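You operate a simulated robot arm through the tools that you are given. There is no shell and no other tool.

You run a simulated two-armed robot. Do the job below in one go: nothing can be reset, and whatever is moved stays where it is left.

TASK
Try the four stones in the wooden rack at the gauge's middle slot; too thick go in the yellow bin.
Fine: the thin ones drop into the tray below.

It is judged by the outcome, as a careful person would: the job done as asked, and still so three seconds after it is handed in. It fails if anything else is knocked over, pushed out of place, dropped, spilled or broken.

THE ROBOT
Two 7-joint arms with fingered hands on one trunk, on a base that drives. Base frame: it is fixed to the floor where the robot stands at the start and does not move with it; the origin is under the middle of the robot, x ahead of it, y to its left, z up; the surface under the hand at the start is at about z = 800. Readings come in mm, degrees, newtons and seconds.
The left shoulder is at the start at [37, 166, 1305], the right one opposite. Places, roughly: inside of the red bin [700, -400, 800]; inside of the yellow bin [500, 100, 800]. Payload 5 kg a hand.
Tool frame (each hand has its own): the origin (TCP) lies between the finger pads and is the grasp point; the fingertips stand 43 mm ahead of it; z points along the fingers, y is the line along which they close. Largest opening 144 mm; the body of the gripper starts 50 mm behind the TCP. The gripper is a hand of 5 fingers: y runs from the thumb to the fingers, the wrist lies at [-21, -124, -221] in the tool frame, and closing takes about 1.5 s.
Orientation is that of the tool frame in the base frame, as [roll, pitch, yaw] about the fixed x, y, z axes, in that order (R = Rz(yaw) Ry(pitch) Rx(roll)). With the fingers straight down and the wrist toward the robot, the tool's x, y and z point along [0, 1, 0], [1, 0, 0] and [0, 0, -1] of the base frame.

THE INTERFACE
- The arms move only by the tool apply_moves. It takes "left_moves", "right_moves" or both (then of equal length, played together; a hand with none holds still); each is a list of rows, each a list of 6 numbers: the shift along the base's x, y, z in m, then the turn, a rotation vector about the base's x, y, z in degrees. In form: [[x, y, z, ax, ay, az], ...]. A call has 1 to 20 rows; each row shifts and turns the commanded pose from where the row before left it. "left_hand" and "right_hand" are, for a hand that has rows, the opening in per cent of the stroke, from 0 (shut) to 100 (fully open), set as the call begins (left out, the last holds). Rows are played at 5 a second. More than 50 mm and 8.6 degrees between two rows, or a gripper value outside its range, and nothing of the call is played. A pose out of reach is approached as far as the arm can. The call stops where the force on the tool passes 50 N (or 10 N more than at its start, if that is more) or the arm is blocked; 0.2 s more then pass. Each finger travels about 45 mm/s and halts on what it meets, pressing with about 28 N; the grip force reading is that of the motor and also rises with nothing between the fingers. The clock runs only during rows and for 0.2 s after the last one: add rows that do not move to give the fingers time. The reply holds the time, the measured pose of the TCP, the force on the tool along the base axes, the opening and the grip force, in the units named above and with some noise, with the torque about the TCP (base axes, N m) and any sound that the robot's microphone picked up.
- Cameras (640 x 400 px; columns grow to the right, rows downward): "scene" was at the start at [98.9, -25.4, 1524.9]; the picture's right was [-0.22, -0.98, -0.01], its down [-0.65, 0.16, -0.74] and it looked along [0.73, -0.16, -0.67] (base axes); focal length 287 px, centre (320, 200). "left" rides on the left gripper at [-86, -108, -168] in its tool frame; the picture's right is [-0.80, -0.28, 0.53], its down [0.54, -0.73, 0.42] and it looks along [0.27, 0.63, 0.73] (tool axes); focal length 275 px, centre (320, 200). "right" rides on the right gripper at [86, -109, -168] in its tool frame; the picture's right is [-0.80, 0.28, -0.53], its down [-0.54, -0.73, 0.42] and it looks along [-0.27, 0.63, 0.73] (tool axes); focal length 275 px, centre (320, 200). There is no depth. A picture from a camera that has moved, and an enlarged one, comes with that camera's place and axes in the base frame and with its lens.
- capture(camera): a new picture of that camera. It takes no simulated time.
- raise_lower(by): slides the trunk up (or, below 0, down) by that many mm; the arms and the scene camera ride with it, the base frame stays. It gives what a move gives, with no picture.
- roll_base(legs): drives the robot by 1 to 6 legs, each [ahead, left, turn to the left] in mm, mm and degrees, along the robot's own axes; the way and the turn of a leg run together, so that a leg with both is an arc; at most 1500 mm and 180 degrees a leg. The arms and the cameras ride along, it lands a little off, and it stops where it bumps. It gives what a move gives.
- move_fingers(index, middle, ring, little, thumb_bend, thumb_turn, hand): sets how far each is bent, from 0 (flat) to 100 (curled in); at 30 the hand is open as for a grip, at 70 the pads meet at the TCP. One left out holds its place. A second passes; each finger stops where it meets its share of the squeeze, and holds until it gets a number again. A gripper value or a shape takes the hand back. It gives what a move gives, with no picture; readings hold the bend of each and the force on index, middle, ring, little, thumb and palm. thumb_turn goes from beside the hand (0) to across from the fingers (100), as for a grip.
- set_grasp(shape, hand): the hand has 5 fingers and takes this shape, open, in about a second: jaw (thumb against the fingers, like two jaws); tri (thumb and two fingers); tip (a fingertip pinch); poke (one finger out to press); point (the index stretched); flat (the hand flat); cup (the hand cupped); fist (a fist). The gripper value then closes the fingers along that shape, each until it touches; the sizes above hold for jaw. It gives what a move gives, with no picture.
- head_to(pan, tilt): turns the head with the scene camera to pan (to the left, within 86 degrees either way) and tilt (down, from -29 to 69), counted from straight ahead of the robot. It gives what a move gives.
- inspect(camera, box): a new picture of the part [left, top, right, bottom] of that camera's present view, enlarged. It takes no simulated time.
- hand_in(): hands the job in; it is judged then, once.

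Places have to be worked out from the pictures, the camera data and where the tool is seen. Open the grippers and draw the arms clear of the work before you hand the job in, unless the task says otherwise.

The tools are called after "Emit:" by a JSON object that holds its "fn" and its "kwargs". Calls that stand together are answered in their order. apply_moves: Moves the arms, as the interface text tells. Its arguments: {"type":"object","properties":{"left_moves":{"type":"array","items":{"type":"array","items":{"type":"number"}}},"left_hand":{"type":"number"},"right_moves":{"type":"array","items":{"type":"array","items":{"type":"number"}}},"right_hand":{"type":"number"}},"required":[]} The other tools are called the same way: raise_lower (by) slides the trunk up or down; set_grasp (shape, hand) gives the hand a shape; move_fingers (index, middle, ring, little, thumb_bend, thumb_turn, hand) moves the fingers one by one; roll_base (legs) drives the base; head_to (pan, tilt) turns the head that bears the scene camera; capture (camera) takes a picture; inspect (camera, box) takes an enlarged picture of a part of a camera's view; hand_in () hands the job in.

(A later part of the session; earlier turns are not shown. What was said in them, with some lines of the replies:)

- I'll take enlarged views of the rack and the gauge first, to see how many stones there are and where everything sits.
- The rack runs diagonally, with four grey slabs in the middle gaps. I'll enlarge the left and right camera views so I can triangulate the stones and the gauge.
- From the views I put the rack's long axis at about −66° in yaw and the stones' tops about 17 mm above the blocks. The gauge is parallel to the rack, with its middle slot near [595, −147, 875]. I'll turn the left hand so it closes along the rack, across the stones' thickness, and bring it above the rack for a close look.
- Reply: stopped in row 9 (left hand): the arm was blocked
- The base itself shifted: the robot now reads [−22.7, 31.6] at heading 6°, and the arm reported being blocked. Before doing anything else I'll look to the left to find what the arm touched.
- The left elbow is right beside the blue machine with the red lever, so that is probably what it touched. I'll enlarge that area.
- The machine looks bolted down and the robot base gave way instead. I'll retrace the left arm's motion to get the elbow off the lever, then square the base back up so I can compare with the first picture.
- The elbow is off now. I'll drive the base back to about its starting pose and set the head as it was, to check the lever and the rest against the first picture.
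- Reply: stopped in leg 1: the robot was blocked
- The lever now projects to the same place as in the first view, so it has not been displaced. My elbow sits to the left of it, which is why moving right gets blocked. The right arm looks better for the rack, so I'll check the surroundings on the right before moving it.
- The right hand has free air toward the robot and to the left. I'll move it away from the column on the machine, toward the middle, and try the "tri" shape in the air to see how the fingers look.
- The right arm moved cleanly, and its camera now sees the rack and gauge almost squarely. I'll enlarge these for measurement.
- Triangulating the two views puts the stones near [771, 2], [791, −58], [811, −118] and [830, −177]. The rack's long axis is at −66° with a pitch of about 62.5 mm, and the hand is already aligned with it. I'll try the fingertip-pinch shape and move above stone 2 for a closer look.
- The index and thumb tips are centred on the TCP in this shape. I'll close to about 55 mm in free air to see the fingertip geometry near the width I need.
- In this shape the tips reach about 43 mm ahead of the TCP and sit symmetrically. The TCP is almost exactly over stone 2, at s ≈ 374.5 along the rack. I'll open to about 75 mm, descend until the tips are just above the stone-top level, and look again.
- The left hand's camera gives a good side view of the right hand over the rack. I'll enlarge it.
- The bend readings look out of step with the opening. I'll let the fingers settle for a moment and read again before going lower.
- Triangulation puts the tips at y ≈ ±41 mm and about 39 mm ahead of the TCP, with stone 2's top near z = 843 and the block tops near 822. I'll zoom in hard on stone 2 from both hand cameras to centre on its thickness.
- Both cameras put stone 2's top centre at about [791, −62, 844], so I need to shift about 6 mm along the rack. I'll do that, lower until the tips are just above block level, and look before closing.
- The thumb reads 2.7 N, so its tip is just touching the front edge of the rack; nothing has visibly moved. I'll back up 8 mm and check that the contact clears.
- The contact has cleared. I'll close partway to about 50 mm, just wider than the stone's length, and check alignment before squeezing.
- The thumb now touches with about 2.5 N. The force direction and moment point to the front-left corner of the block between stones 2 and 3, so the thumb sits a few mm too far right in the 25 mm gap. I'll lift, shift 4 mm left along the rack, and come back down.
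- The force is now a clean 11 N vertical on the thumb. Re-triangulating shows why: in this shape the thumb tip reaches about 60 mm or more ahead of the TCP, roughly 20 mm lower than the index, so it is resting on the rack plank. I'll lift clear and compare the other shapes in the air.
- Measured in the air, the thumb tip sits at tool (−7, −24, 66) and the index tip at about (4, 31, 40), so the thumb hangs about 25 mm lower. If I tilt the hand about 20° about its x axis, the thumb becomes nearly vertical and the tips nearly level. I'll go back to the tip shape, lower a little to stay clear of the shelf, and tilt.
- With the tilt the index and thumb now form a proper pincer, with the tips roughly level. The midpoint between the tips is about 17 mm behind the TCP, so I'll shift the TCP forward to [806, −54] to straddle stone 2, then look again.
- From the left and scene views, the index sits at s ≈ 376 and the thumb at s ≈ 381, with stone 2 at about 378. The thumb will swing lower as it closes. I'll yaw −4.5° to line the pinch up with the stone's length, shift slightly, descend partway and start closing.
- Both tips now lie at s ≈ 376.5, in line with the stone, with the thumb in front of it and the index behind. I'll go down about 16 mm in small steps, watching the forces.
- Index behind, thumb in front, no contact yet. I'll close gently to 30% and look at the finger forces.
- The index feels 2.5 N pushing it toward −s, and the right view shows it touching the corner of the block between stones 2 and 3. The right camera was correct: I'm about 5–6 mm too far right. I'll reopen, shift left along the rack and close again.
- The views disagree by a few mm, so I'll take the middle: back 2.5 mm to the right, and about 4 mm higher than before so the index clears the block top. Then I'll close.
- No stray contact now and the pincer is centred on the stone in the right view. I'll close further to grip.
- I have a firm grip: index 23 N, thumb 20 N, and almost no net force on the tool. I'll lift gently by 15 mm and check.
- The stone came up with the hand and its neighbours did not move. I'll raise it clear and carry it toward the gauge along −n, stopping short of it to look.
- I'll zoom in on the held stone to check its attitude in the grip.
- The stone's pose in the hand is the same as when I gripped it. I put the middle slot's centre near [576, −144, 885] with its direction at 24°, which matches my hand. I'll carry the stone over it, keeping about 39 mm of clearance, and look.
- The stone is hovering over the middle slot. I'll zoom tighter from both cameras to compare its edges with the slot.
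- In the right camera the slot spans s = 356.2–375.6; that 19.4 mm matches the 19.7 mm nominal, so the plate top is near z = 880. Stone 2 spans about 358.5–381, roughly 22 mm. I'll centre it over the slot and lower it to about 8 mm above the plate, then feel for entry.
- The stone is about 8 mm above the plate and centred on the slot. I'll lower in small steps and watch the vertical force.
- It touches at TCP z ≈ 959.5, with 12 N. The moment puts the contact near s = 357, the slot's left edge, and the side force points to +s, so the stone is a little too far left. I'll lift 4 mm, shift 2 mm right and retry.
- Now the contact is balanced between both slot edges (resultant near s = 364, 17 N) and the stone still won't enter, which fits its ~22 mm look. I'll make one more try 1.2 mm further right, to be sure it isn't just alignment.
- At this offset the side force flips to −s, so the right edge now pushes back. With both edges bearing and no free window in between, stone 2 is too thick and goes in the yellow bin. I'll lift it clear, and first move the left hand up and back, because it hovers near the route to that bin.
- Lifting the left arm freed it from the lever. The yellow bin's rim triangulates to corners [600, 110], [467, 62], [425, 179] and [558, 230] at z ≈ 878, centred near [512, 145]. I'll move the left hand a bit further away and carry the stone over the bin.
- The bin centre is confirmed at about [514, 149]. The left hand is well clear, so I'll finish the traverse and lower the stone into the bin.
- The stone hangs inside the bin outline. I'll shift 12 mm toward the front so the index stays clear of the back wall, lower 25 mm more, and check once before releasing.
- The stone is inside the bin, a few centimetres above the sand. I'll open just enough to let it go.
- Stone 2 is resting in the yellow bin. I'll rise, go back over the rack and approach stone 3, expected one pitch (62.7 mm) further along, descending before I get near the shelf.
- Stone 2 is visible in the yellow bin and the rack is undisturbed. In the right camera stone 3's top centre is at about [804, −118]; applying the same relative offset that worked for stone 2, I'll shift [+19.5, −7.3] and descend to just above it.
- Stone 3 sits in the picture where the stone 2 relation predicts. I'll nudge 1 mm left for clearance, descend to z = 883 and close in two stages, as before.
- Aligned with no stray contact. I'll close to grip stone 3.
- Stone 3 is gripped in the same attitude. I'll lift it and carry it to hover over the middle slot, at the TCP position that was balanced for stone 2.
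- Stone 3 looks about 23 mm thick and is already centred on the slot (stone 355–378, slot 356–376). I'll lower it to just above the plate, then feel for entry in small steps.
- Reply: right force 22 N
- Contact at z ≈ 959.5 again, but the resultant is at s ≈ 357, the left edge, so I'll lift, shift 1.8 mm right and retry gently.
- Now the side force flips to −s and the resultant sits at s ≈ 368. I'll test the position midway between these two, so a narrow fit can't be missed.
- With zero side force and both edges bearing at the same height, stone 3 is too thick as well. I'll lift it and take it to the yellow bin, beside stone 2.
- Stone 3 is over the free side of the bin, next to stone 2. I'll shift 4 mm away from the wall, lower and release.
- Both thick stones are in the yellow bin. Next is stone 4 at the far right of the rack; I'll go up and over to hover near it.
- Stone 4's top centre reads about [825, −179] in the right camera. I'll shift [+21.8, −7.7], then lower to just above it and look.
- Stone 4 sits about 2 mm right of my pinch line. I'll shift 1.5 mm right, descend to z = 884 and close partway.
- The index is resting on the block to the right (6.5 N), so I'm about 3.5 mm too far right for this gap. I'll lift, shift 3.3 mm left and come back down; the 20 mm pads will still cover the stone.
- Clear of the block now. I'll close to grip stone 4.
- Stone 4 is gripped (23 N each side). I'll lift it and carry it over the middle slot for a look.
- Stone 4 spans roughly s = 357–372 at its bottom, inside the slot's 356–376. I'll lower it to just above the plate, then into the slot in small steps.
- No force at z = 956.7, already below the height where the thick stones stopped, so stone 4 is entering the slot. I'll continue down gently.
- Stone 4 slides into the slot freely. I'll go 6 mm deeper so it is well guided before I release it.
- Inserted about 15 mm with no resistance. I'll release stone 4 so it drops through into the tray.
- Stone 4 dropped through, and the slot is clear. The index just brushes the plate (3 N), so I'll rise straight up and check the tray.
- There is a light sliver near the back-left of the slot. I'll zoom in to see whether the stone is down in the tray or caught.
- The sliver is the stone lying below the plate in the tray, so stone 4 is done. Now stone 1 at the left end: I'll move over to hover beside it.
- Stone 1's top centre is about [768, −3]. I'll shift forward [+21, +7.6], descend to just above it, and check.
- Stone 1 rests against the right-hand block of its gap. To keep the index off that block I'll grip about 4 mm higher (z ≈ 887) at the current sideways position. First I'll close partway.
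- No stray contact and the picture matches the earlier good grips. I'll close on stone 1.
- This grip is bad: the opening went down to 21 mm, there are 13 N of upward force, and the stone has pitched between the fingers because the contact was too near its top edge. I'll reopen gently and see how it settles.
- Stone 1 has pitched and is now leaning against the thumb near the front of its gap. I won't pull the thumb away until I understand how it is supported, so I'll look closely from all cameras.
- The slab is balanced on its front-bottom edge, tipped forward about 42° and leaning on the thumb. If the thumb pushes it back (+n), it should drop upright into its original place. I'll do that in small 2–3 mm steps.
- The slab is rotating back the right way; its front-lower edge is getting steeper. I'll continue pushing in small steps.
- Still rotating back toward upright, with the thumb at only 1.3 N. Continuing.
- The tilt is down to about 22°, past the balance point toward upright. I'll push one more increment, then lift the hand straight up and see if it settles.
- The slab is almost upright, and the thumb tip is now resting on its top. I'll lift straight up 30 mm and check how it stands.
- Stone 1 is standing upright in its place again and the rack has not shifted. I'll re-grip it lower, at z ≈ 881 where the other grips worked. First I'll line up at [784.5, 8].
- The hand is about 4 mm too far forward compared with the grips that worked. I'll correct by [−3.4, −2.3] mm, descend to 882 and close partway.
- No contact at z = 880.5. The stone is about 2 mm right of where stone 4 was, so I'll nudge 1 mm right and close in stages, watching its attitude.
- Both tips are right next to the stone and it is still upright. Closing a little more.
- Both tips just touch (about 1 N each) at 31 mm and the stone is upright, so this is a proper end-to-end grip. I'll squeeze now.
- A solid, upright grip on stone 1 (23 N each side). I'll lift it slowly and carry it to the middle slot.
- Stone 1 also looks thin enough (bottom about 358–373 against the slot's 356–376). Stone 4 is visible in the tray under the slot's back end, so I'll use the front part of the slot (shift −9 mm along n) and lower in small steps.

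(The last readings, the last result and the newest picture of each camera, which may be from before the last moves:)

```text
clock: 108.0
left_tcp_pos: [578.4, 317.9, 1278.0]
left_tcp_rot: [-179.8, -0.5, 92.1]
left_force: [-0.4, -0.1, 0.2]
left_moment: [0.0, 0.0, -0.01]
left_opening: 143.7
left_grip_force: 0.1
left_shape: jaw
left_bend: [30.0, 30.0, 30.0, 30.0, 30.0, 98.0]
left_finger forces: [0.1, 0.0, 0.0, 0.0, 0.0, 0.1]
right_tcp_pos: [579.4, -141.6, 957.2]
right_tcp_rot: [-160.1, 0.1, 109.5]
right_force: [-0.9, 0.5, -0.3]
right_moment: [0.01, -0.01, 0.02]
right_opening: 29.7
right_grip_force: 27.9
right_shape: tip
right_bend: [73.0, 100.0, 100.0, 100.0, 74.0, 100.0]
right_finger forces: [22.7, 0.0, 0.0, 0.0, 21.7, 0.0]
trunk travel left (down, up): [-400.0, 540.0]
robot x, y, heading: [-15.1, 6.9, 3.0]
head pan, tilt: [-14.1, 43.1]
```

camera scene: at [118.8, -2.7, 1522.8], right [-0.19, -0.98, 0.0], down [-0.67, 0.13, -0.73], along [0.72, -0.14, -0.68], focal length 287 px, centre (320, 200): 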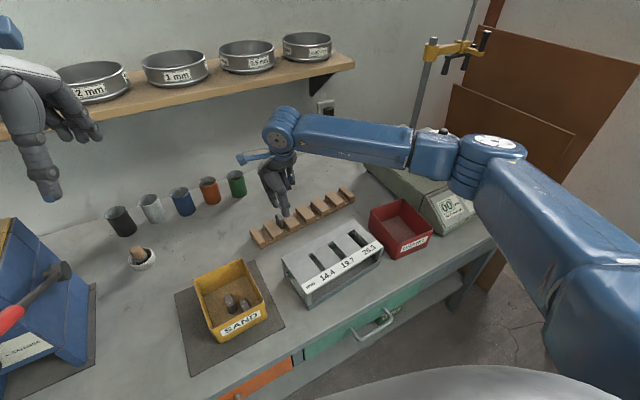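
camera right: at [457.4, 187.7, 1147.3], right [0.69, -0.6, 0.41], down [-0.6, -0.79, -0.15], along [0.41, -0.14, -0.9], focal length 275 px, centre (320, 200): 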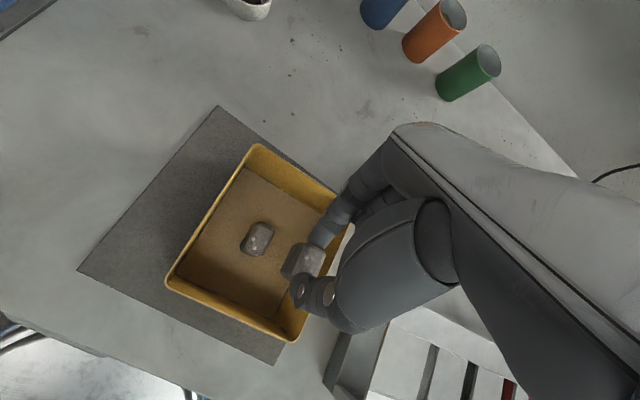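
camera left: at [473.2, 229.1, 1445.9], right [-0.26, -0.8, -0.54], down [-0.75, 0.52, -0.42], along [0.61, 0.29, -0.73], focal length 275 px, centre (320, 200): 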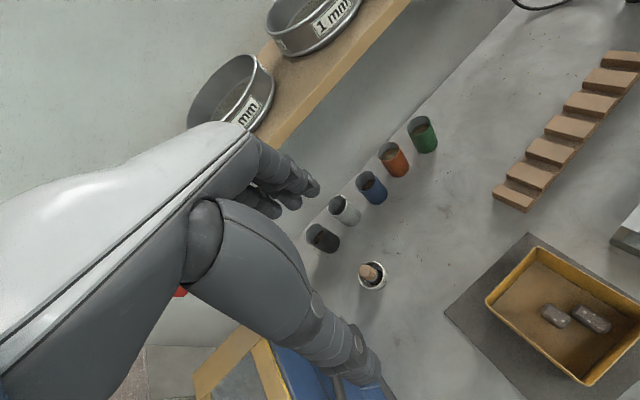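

No resistance so far; continuing down in 2 mm steps.

Emit:
{"fn": "apply_moves", "kwargs": {"right_moves": [[0, 0, -0.002, 0, 0, 0], [0, 0, -0.0015, 0, 0, 0], [0, 0, 0, 0, 0, 0]]}}

Emit:
{"fn": "apply_moves", "kwargs": {"right_moves": [[0, 0, -0.002, 0, 0, 0], [0, 0, -0.002, 0, 0, 0], [0, 0, 0, 0, 0, 0]]}}

Emit:
{"fn": "inspect", "kwargs": {"camera": "scene", "box": [310, 210, 380, 270]}}

Emit:
{"fn": "inspect", "kwargs": {"camera": "right", "box": [250, 210, 350, 300]}}

```text
clock: 108.8
left_tcp_pos: [578.9, 319.0, 1276.7]
left_tcp_rot: [-179.8, -0.4, 92.1]
left_force: [-0.6, 0.2, -0.1]
left_moment: [0.02, 0.02, 0.02]
left_opening: 143.8
left_grip_force: 0.0
left_shape: jaw
left_bend: [30.0, 30.0, 30.0, 30.0, 30.0, 98.0]
left_finger forces: [0.1, 0.0, 0.1, 0.0, 0.0, 0.0]
right_tcp_pos: [579.9, -141.3, 953.8]
right_tcp_rot: [-160.1, 0.0, 109.3]
right_force: [-0.2, 0.0, -0.7]
right_moment: [0.0, -0.03, 0.01]
right_opening: 29.7
right_grip_force: 28.0
right_shape: tip
right_bend: [73.0, 100.0, 100.0, 100.0, 74.0, 100.0]
right_finger forces: [22.7, 0.0, 0.0, 0.0, 21.8, 0.0]
trunk travel left (down, up): [-400.0, 540.0]
robot x, y, heading: [-16.0, 8.5, 2.9]
head pan, tilt: [-14.1, 43.1]
```

```text
clock: 109.6
left_tcp_pos: [577.6, 318.8, 1277.6]
left_tcp_rot: [-179.8, -0.4, 92.1]
left_force: [-1.2, -0.3, -0.3]
left_moment: [0.02, -0.02, 0.01]
left_opening: 143.8
left_grip_force: 0.2
left_shape: jaw
left_bend: [30.0, 30.0, 30.0, 30.0, 30.0, 98.0]
left_finger forces: [0.0, 0.0, 0.1, 0.1, 0.0, 0.1]
right_tcp_pos: [579.1, -140.6, 949.0]
right_tcp_rot: [-160.2, 0.0, 109.4]
right_force: [0.7, 0.1, -1.6]
right_moment: [0.03, -0.03, 0.02]
right_opening: 29.6
right_grip_force: 28.0
right_shape: tip
right_bend: [73.0, 100.0, 100.0, 100.0, 74.0, 100.0]
right_finger forces: [22.7, 0.0, 0.1, 0.0, 21.8, 0.0]
trunk travel left (down, up): [-400.0, 540.0]
robot x, y, heading: [-16.5, 9.2, 2.7]
head pan, tilt: [-14.1, 43.1]
```

```text
6.67 times, centred on (345, 240) of scene
camera zoom: at [119.3, -1.8, 1522.7], right [-0.19, -0.98, 0.0], down [-0.67, 0.13, -0.73], along [0.72, -0.14, -0.68], focal length 1916 px, centre (153, -67)
```

zoom: 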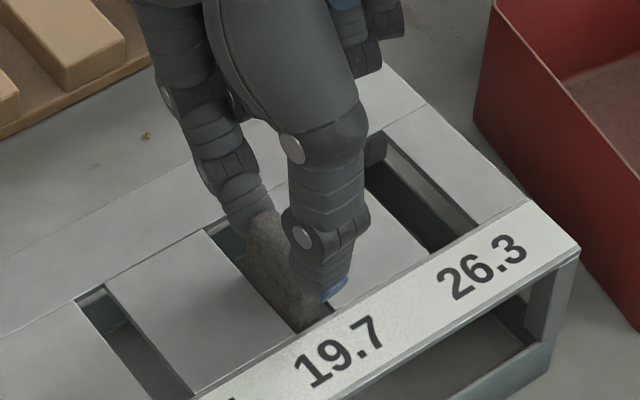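

```text
4.44 times, centred on (300, 255) of right
camera zoom: at [507.1, -74.6, 1144.0], right [0.69, -0.6, 0.41], down [-0.6, -0.79, -0.15], along [0.41, -0.14, -0.9], focal length 1224 px, centre (409, -44)
```

zoom: 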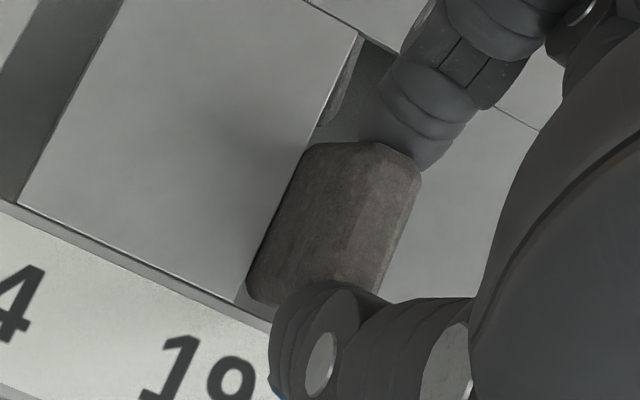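

Stone 1 is about 10 mm into the slot with no resistance, so it fits. One more small step, then I'll release it.

Emit:
{"fn": "apply_moves", "kwargs": {"right_moves": [[0, 0, -0.002, 0, 0, 0], [0, 0, 0, 0, 0, 0]]}}

Emit:
{"fn": "apply_moves", "kwargs": {"right_moves": [[0, 0, 0, 0, 0, 0], [0, 0, 0, 0, 0, 0], [0, 0, 0, 0, 0, 0]], "right_hand": 36}}

Emit:
{"fn": "inspect", "kwargs": {"camera": "right", "box": [240, 190, 360, 320]}}

Emit:
{"fn": "inspect", "kwargs": {"camera": "scene", "box": [310, 210, 380, 270]}}

```text
clock: 110.2
left_tcp_pos: [578.7, 318.3, 1278.1]
left_tcp_rot: [-179.8, -0.5, 92.1]
left_force: [-0.3, 0.1, 0.1]
left_moment: [0.03, 0.01, 0.0]
left_opening: 143.8
left_grip_force: 0.1
left_shape: jaw
left_bend: [30.0, 30.0, 30.0, 30.0, 30.0, 98.0]
left_finger forces: [0.1, 0.1, 0.0, 0.1, 0.0, 0.1]
right_tcp_pos: [579.6, -140.3, 948.4]
right_tcp_rot: [-160.1, 0.0, 109.3]
right_force: [0.0, -0.2, -1.1]
right_moment: [0.01, -0.01, 0.02]
right_opening: 29.5
right_grip_force: 28.0
right_shape: tip
right_bend: [73.0, 100.0, 100.0, 100.0, 74.0, 100.0]
right_finger forces: [22.7, 0.0, 0.0, 0.0, 21.8, 0.0]
trunk travel left (down, up): [-400.0, 540.0]
robot x, y, heading: [-13.7, 11.0, 3.0]
head pan, tilt: [-14.1, 43.1]
```

```text
clock: 111.0
left_tcp_pos: [578.2, 318.6, 1277.8]
left_tcp_rot: [-179.8, -0.4, 92.1]
left_force: [-0.7, 0.6, -0.5]
left_moment: [0.03, -0.02, -0.01]
left_opening: 143.8
left_grip_force: 0.0
left_shape: jaw
left_bend: [30.0, 30.0, 30.0, 30.0, 30.0, 98.0]
left_finger forces: [0.1, 0.0, 0.0, 0.1, 0.1, 0.0]
right_tcp_pos: [578.8, -140.2, 947.2]
right_tcp_rot: [-160.0, 0.0, 109.5]
right_force: [-0.5, -0.3, 0.0]
right_moment: [-0.01, -0.03, -0.01]
right_opening: 51.4
right_grip_force: 0.1
right_shape: tip
right_bend: [73.0, 98.0, 99.0, 99.0, 73.0, 100.0]
right_finger forces: [0.0, 0.0, 0.0, 0.0, 0.0, 0.0]
trunk travel left (down, up): [-400.0, 540.0]
robot x, y, heading: [-11.7, 8.6, 3.4]
head pan, tilt: [-14.1, 43.1]
```

```text
3.08 times, centred on (300, 255) of right
camera zoom: at [506.6, -74.6, 1142.1], right [0.69, -0.6, 0.41], down [-0.6, -0.79, -0.15], along [0.41, -0.14, -0.9], focal length 847 px, centre (382, 31)
```

zoom: 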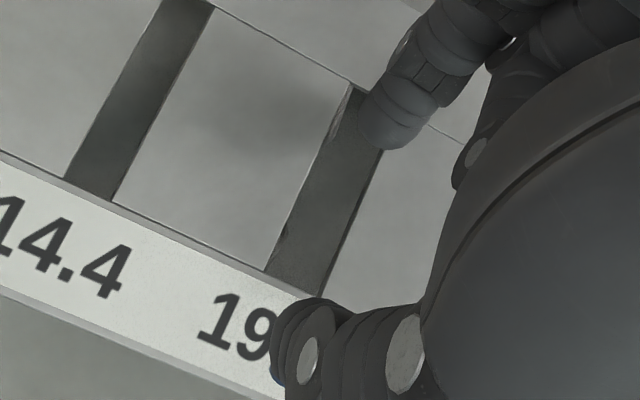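

```text
6.67 times, centred on (345, 240) of scene
camera zoom: at [119.3, -1.8, 1522.7], right [-0.19, -0.98, 0.0], down [-0.67, 0.13, -0.73], along [0.72, -0.14, -0.68], focal length 1916 px, centre (153, -67)
```

zoom: 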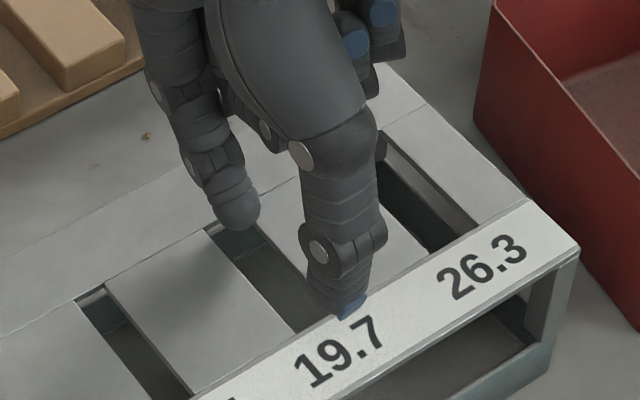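

Stone 1 has dropped through the slot. I'll raise the hand straight up and away from the gauge, then check the tray, the bin and everything else.

Emit:
{"fn": "apply_moves", "kwargs": {"right_moves": [[0, 0, 0.01, 0, 0, 0], [0, 0, 0.02, 0, 0, 0], [0, 0, 0.03, 0, 0, 0], [0, 0, 0.03, 0, 0, 0], [0, -0.02, 0.03, 0, 0, 0], [0, -0.03, 0.03, 0, 0, 0], [0, -0.03, 0.03, 0, 0, 0], [0, -0.03, 0.02, 0, 0, 0], [0, 0, 0, 0, 0, 0]]}}

Emit:
{"fn": "capture", "kwargs": {"camera": "scene"}}

Emit:
{"fn": "inspect", "kwargs": {"camera": "scene", "box": [270, 220, 400, 320]}}

Emit:
{"fn": "capture", "kwargs": {"camera": "right"}}

```text
clock: 113.0
left_tcp_pos: [578.5, 319.9, 1275.8]
left_tcp_rot: [-179.6, -0.4, 92.1]
left_force: [0.3, 0.0, 0.1]
left_moment: [-0.04, 0.01, -0.03]
left_opening: 143.7
left_grip_force: 0.1
left_shape: jaw
left_bend: [30.0, 30.0, 30.0, 30.0, 30.0, 98.0]
left_finger forces: [0.0, 0.1, 0.0, 0.0, 0.1, 0.1]
right_tcp_pos: [579.8, -251.8, 1145.5]
right_tcp_rot: [-160.0, 0.0, 109.5]
right_force: [0.8, 0.1, -0.2]
right_moment: [0.0, -0.01, 0.01]
right_opening: 51.8
right_grip_force: 0.1
right_shape: tip
right_bend: [73.0, 98.0, 99.0, 99.0, 73.0, 100.0]
right_finger forces: [0.0, 0.1, 0.1, 0.0, 0.0, 0.1]
trunk travel left (down, up): [-400.0, 540.0]
robot x, y, heading: [-13.1, 10.7, 3.0]
head pan, tilt: [-14.1, 43.1]
```

```text
taken
camera scene: at [119.8, -1.2, 1522.7], right [-0.19, -0.98, 0.0], down [-0.67, 0.13, -0.73], along [0.72, -0.14, -0.68], focal length 287 px, centre (320, 200)
```

scene: 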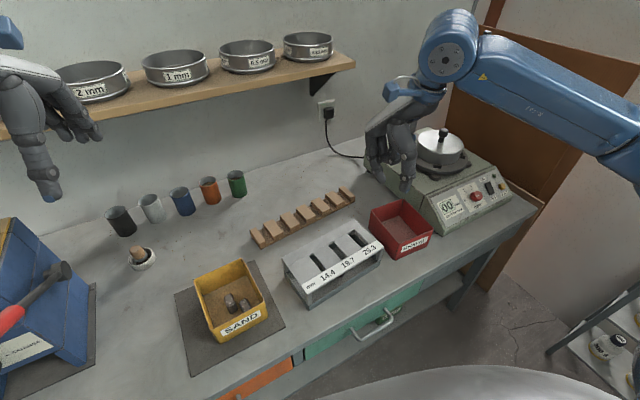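

```text
4.00 times, centred on (335, 270) of scene
camera zoom: at [119.8, -1.2, 1522.7], right [-0.19, -0.98, 0.0], down [-0.67, 0.13, -0.73], along [0.72, -0.14, -0.68], focal length 1150 px, centre (260, -80)
```

zoom: 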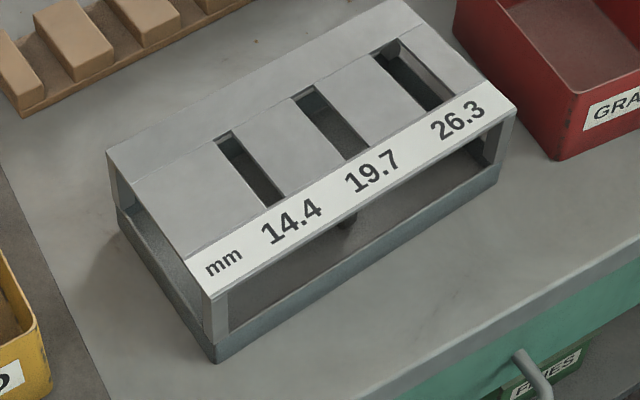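

```text
taken
camera right: at [507.3, -185.1, 1340.2], right [0.69, -0.6, 0.41], down [-0.6, -0.79, -0.15], along [0.41, -0.14, -0.9], focal length 275 px, centre (320, 200)
```

right: 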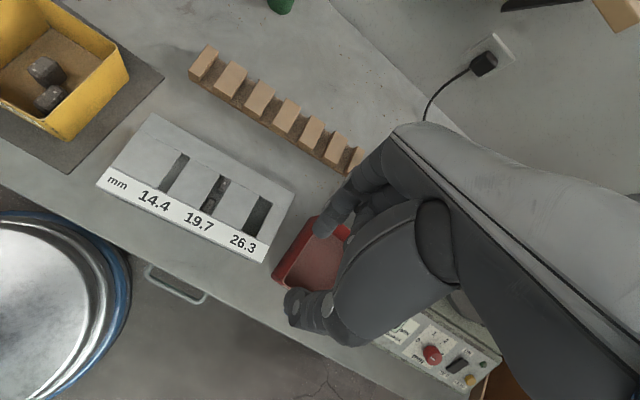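

I'll zoom in on the slot, the tray opening and the bin, to verify where all four stones are.

Emit:
{"fn": "inspect", "kwargs": {"camera": "right", "box": [150, 150, 280, 250]}}

Emit:
{"fn": "inspect", "kwargs": {"camera": "scene", "box": [320, 240, 390, 290]}}

Emit:
{"fn": "inspect", "kwargs": {"camera": "scene", "box": [185, 250, 285, 340]}}

Emit:
{"fn": "inspect", "kwargs": {"camera": "scene", "box": [240, 170, 370, 260]}}

```text
4.00 times, centred on (215, 200) of right
camera zoom: at [507.3, -185.1, 1340.2], right [0.69, -0.6, 0.41], down [-0.6, -0.79, -0.15], along [0.41, -0.14, -0.9], focal length 1101 px, centre (740, 200)
```

zoom: 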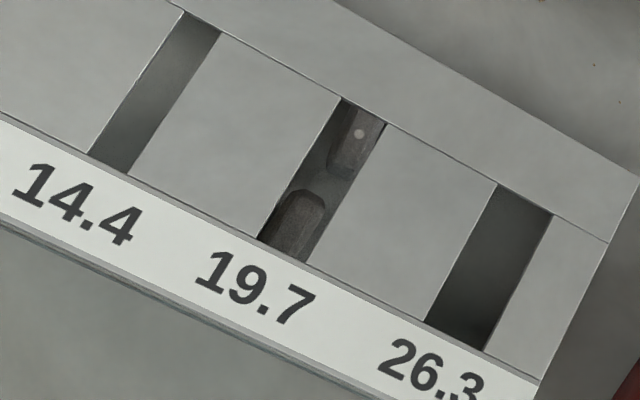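

```text
8.00 times, centred on (355, 265) of scene
camera zoom: at [119.8, -1.2, 1522.7], right [-0.19, -0.98, 0.0], down [-0.67, 0.13, -0.73], along [0.72, -0.14, -0.68], focal length 2300 px, centre (40, -320)
```

zoom: 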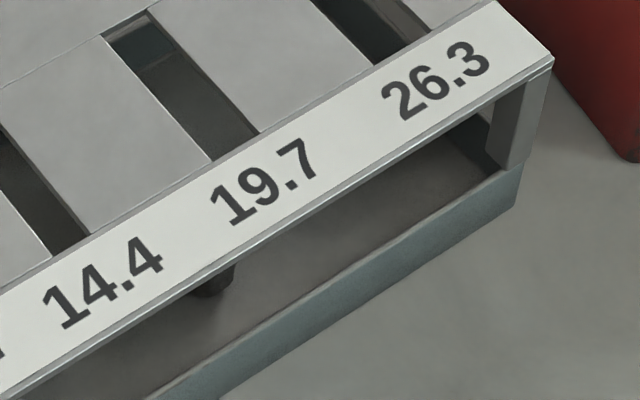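

```text
4.44 times, centred on (235, 295) of scene
camera zoom: at [119.8, -1.2, 1522.7], right [-0.19, -0.98, 0.0], down [-0.67, 0.13, -0.73], along [0.72, -0.14, -0.68], focal length 1278 px, centre (698, -222)
```

zoom: 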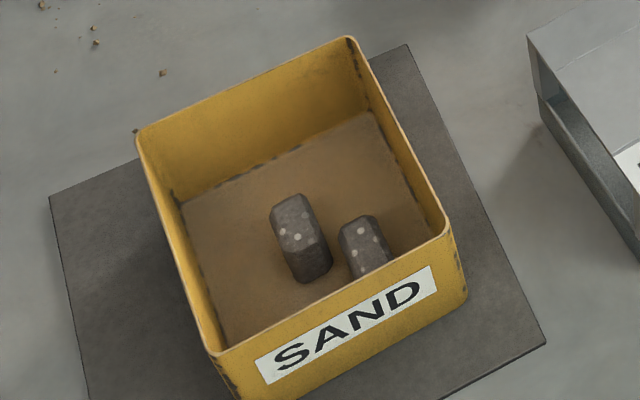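

```text
4.44 times, centred on (305, 215) of scene
camera zoom: at [119.8, -1.2, 1522.7], right [-0.19, -0.98, 0.0], down [-0.67, 0.13, -0.73], along [0.72, -0.14, -0.68], focal length 1278 px, centre (387, 133)
```

zoom: 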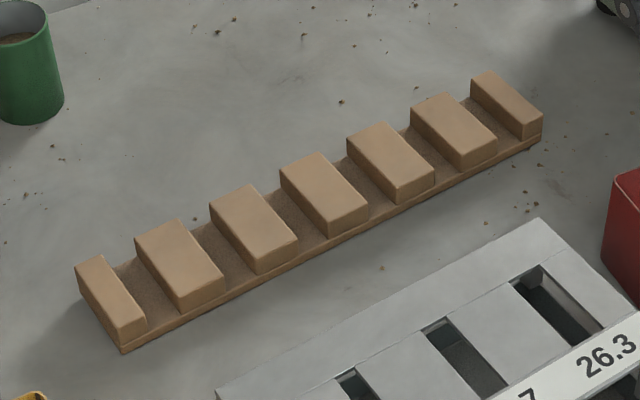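

Both thick stones lie in the yellow bin, both thin ones are in the tray under the middle slot, and the rack and gauge are where they were. I'll check the machine on the left once more, then open the hand and draw it clear.

Emit:
{"fn": "inspect", "kwargs": {"camera": "scene", "box": [0, 180, 170, 400]}}

Emit:
{"fn": "apply_moves", "kwargs": {"right_moves": [[0, -0.02, 0.015, 2.71, -6.09, 0], [0, -0.02, 0.015, 2.71, -6.09, 0], [0, -0.02, 0.015, 2.71, -6.09, 0], [0, -0.02, 0, 0, 0, 0], [0, 0, 0, 0, 0, 0], [0, 0, 0, 0, 0, 0], [0, 0, 0, 0, 0, 0]], "right_hand": 100}}

Emit:
{"fn": "capture", "kwargs": {"camera": "scene"}}

```text
1.82 times, centred on (85, 290) of scene
camera zoom: at [119.8, -1.2, 1522.7], right [-0.19, -0.98, 0.0], down [-0.67, 0.13, -0.73], along [0.72, -0.14, -0.68], focal length 523 px, centre (747, 36)
```

zoom: 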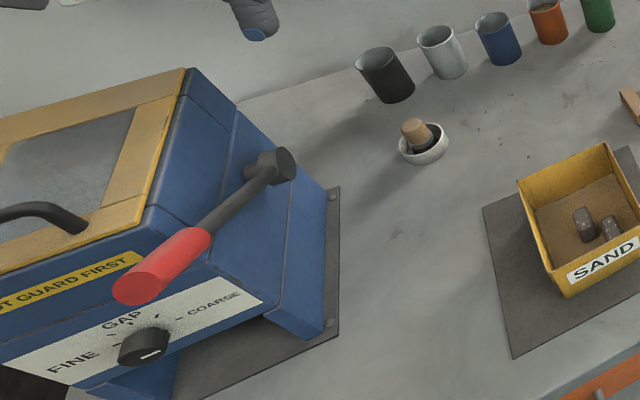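

```text
clock: 114.6
left_tcp_pos: [579.2, 319.1, 1276.8]
left_tcp_rot: [-179.7, -0.4, 92.1]
left_force: [0.0, 0.3, 0.4]
left_moment: [-0.01, 0.04, 0.0]
left_opening: 144.1
left_grip_force: 0.1
left_shape: jaw
left_bend: [30.0, 30.0, 30.0, 30.0, 30.0, 98.0]
left_finger forces: [0.0, 0.1, 0.0, 0.0, 0.0, 0.0]
right_tcp_pos: [578.9, -331.6, 1192.1]
right_tcp_rot: [-180.0, -1.6, 109.8]
right_force: [0.4, -0.2, 0.6]
right_moment: [0.01, -0.03, 0.0]
right_opening: 143.5
right_grip_force: 0.1
right_shape: tip
right_bend: [30.0, 98.0, 99.0, 99.0, 30.0, 98.0]
right_finger forces: [0.1, 0.1, 0.1, 0.1, 0.0, 0.1]
trunk travel left (down, up): [-400.0, 540.0]
robot x, y, heading: [-11.2, 6.5, 3.0]
head pan, tilt: [-14.1, 43.1]
```

```text
taken
camera scene: at [119.3, -2.2, 1522.7], right [-0.19, -0.98, 0.0], down [-0.67, 0.13, -0.73], along [0.72, -0.14, -0.68], focal length 287 px, centre (320, 200)
```

scene: 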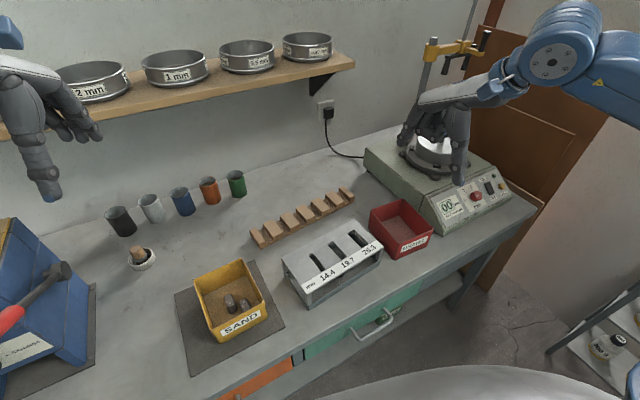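

The lever is at its original place (within about 5 mm, my measuring error), both hands are open and clear, and everything is settled. Stones 2 and 3 are in the yellow bin and stones 1 and 4 in the tray under the 19.7 slot, so I'm handing the job in.

Emit:
{"fn": "hand_in", "kwargs": {}}

```text
The job is handed in.
```

I tried all four stones at the middle (19.7 mm) slot. Two passed and two were too thick. I've handed the job in and haven't had the verdict.

| Stone (left to right in the rack) | At the middle slot | Where it is now |
|---|---|---|
| 1 | fits | tray under the gauge |
| 2 | too thick, rested on both slot edges | yellow bin |
| 3 | too thick, rested on both slot edges | yellow bin |
| 4 | fits | tray under the gauge |

Two things did not go cleanly:

- **Left elbow bump:** at the start my left elbow hit the lever of the blue machine on the left and pushed the robot base back a little. Against the first pictures the lever is where it was, to within about 5 mm.
- **Stone 1 tipped:** on my first grip it pitched forward in its slot in the rack. I pushed it back upright and gripped it again, and it stayed in the rack throughout.

The gauge and rack have not shifted in the pictures, and nothing else was knocked over. Both hands are open and clear of the work.
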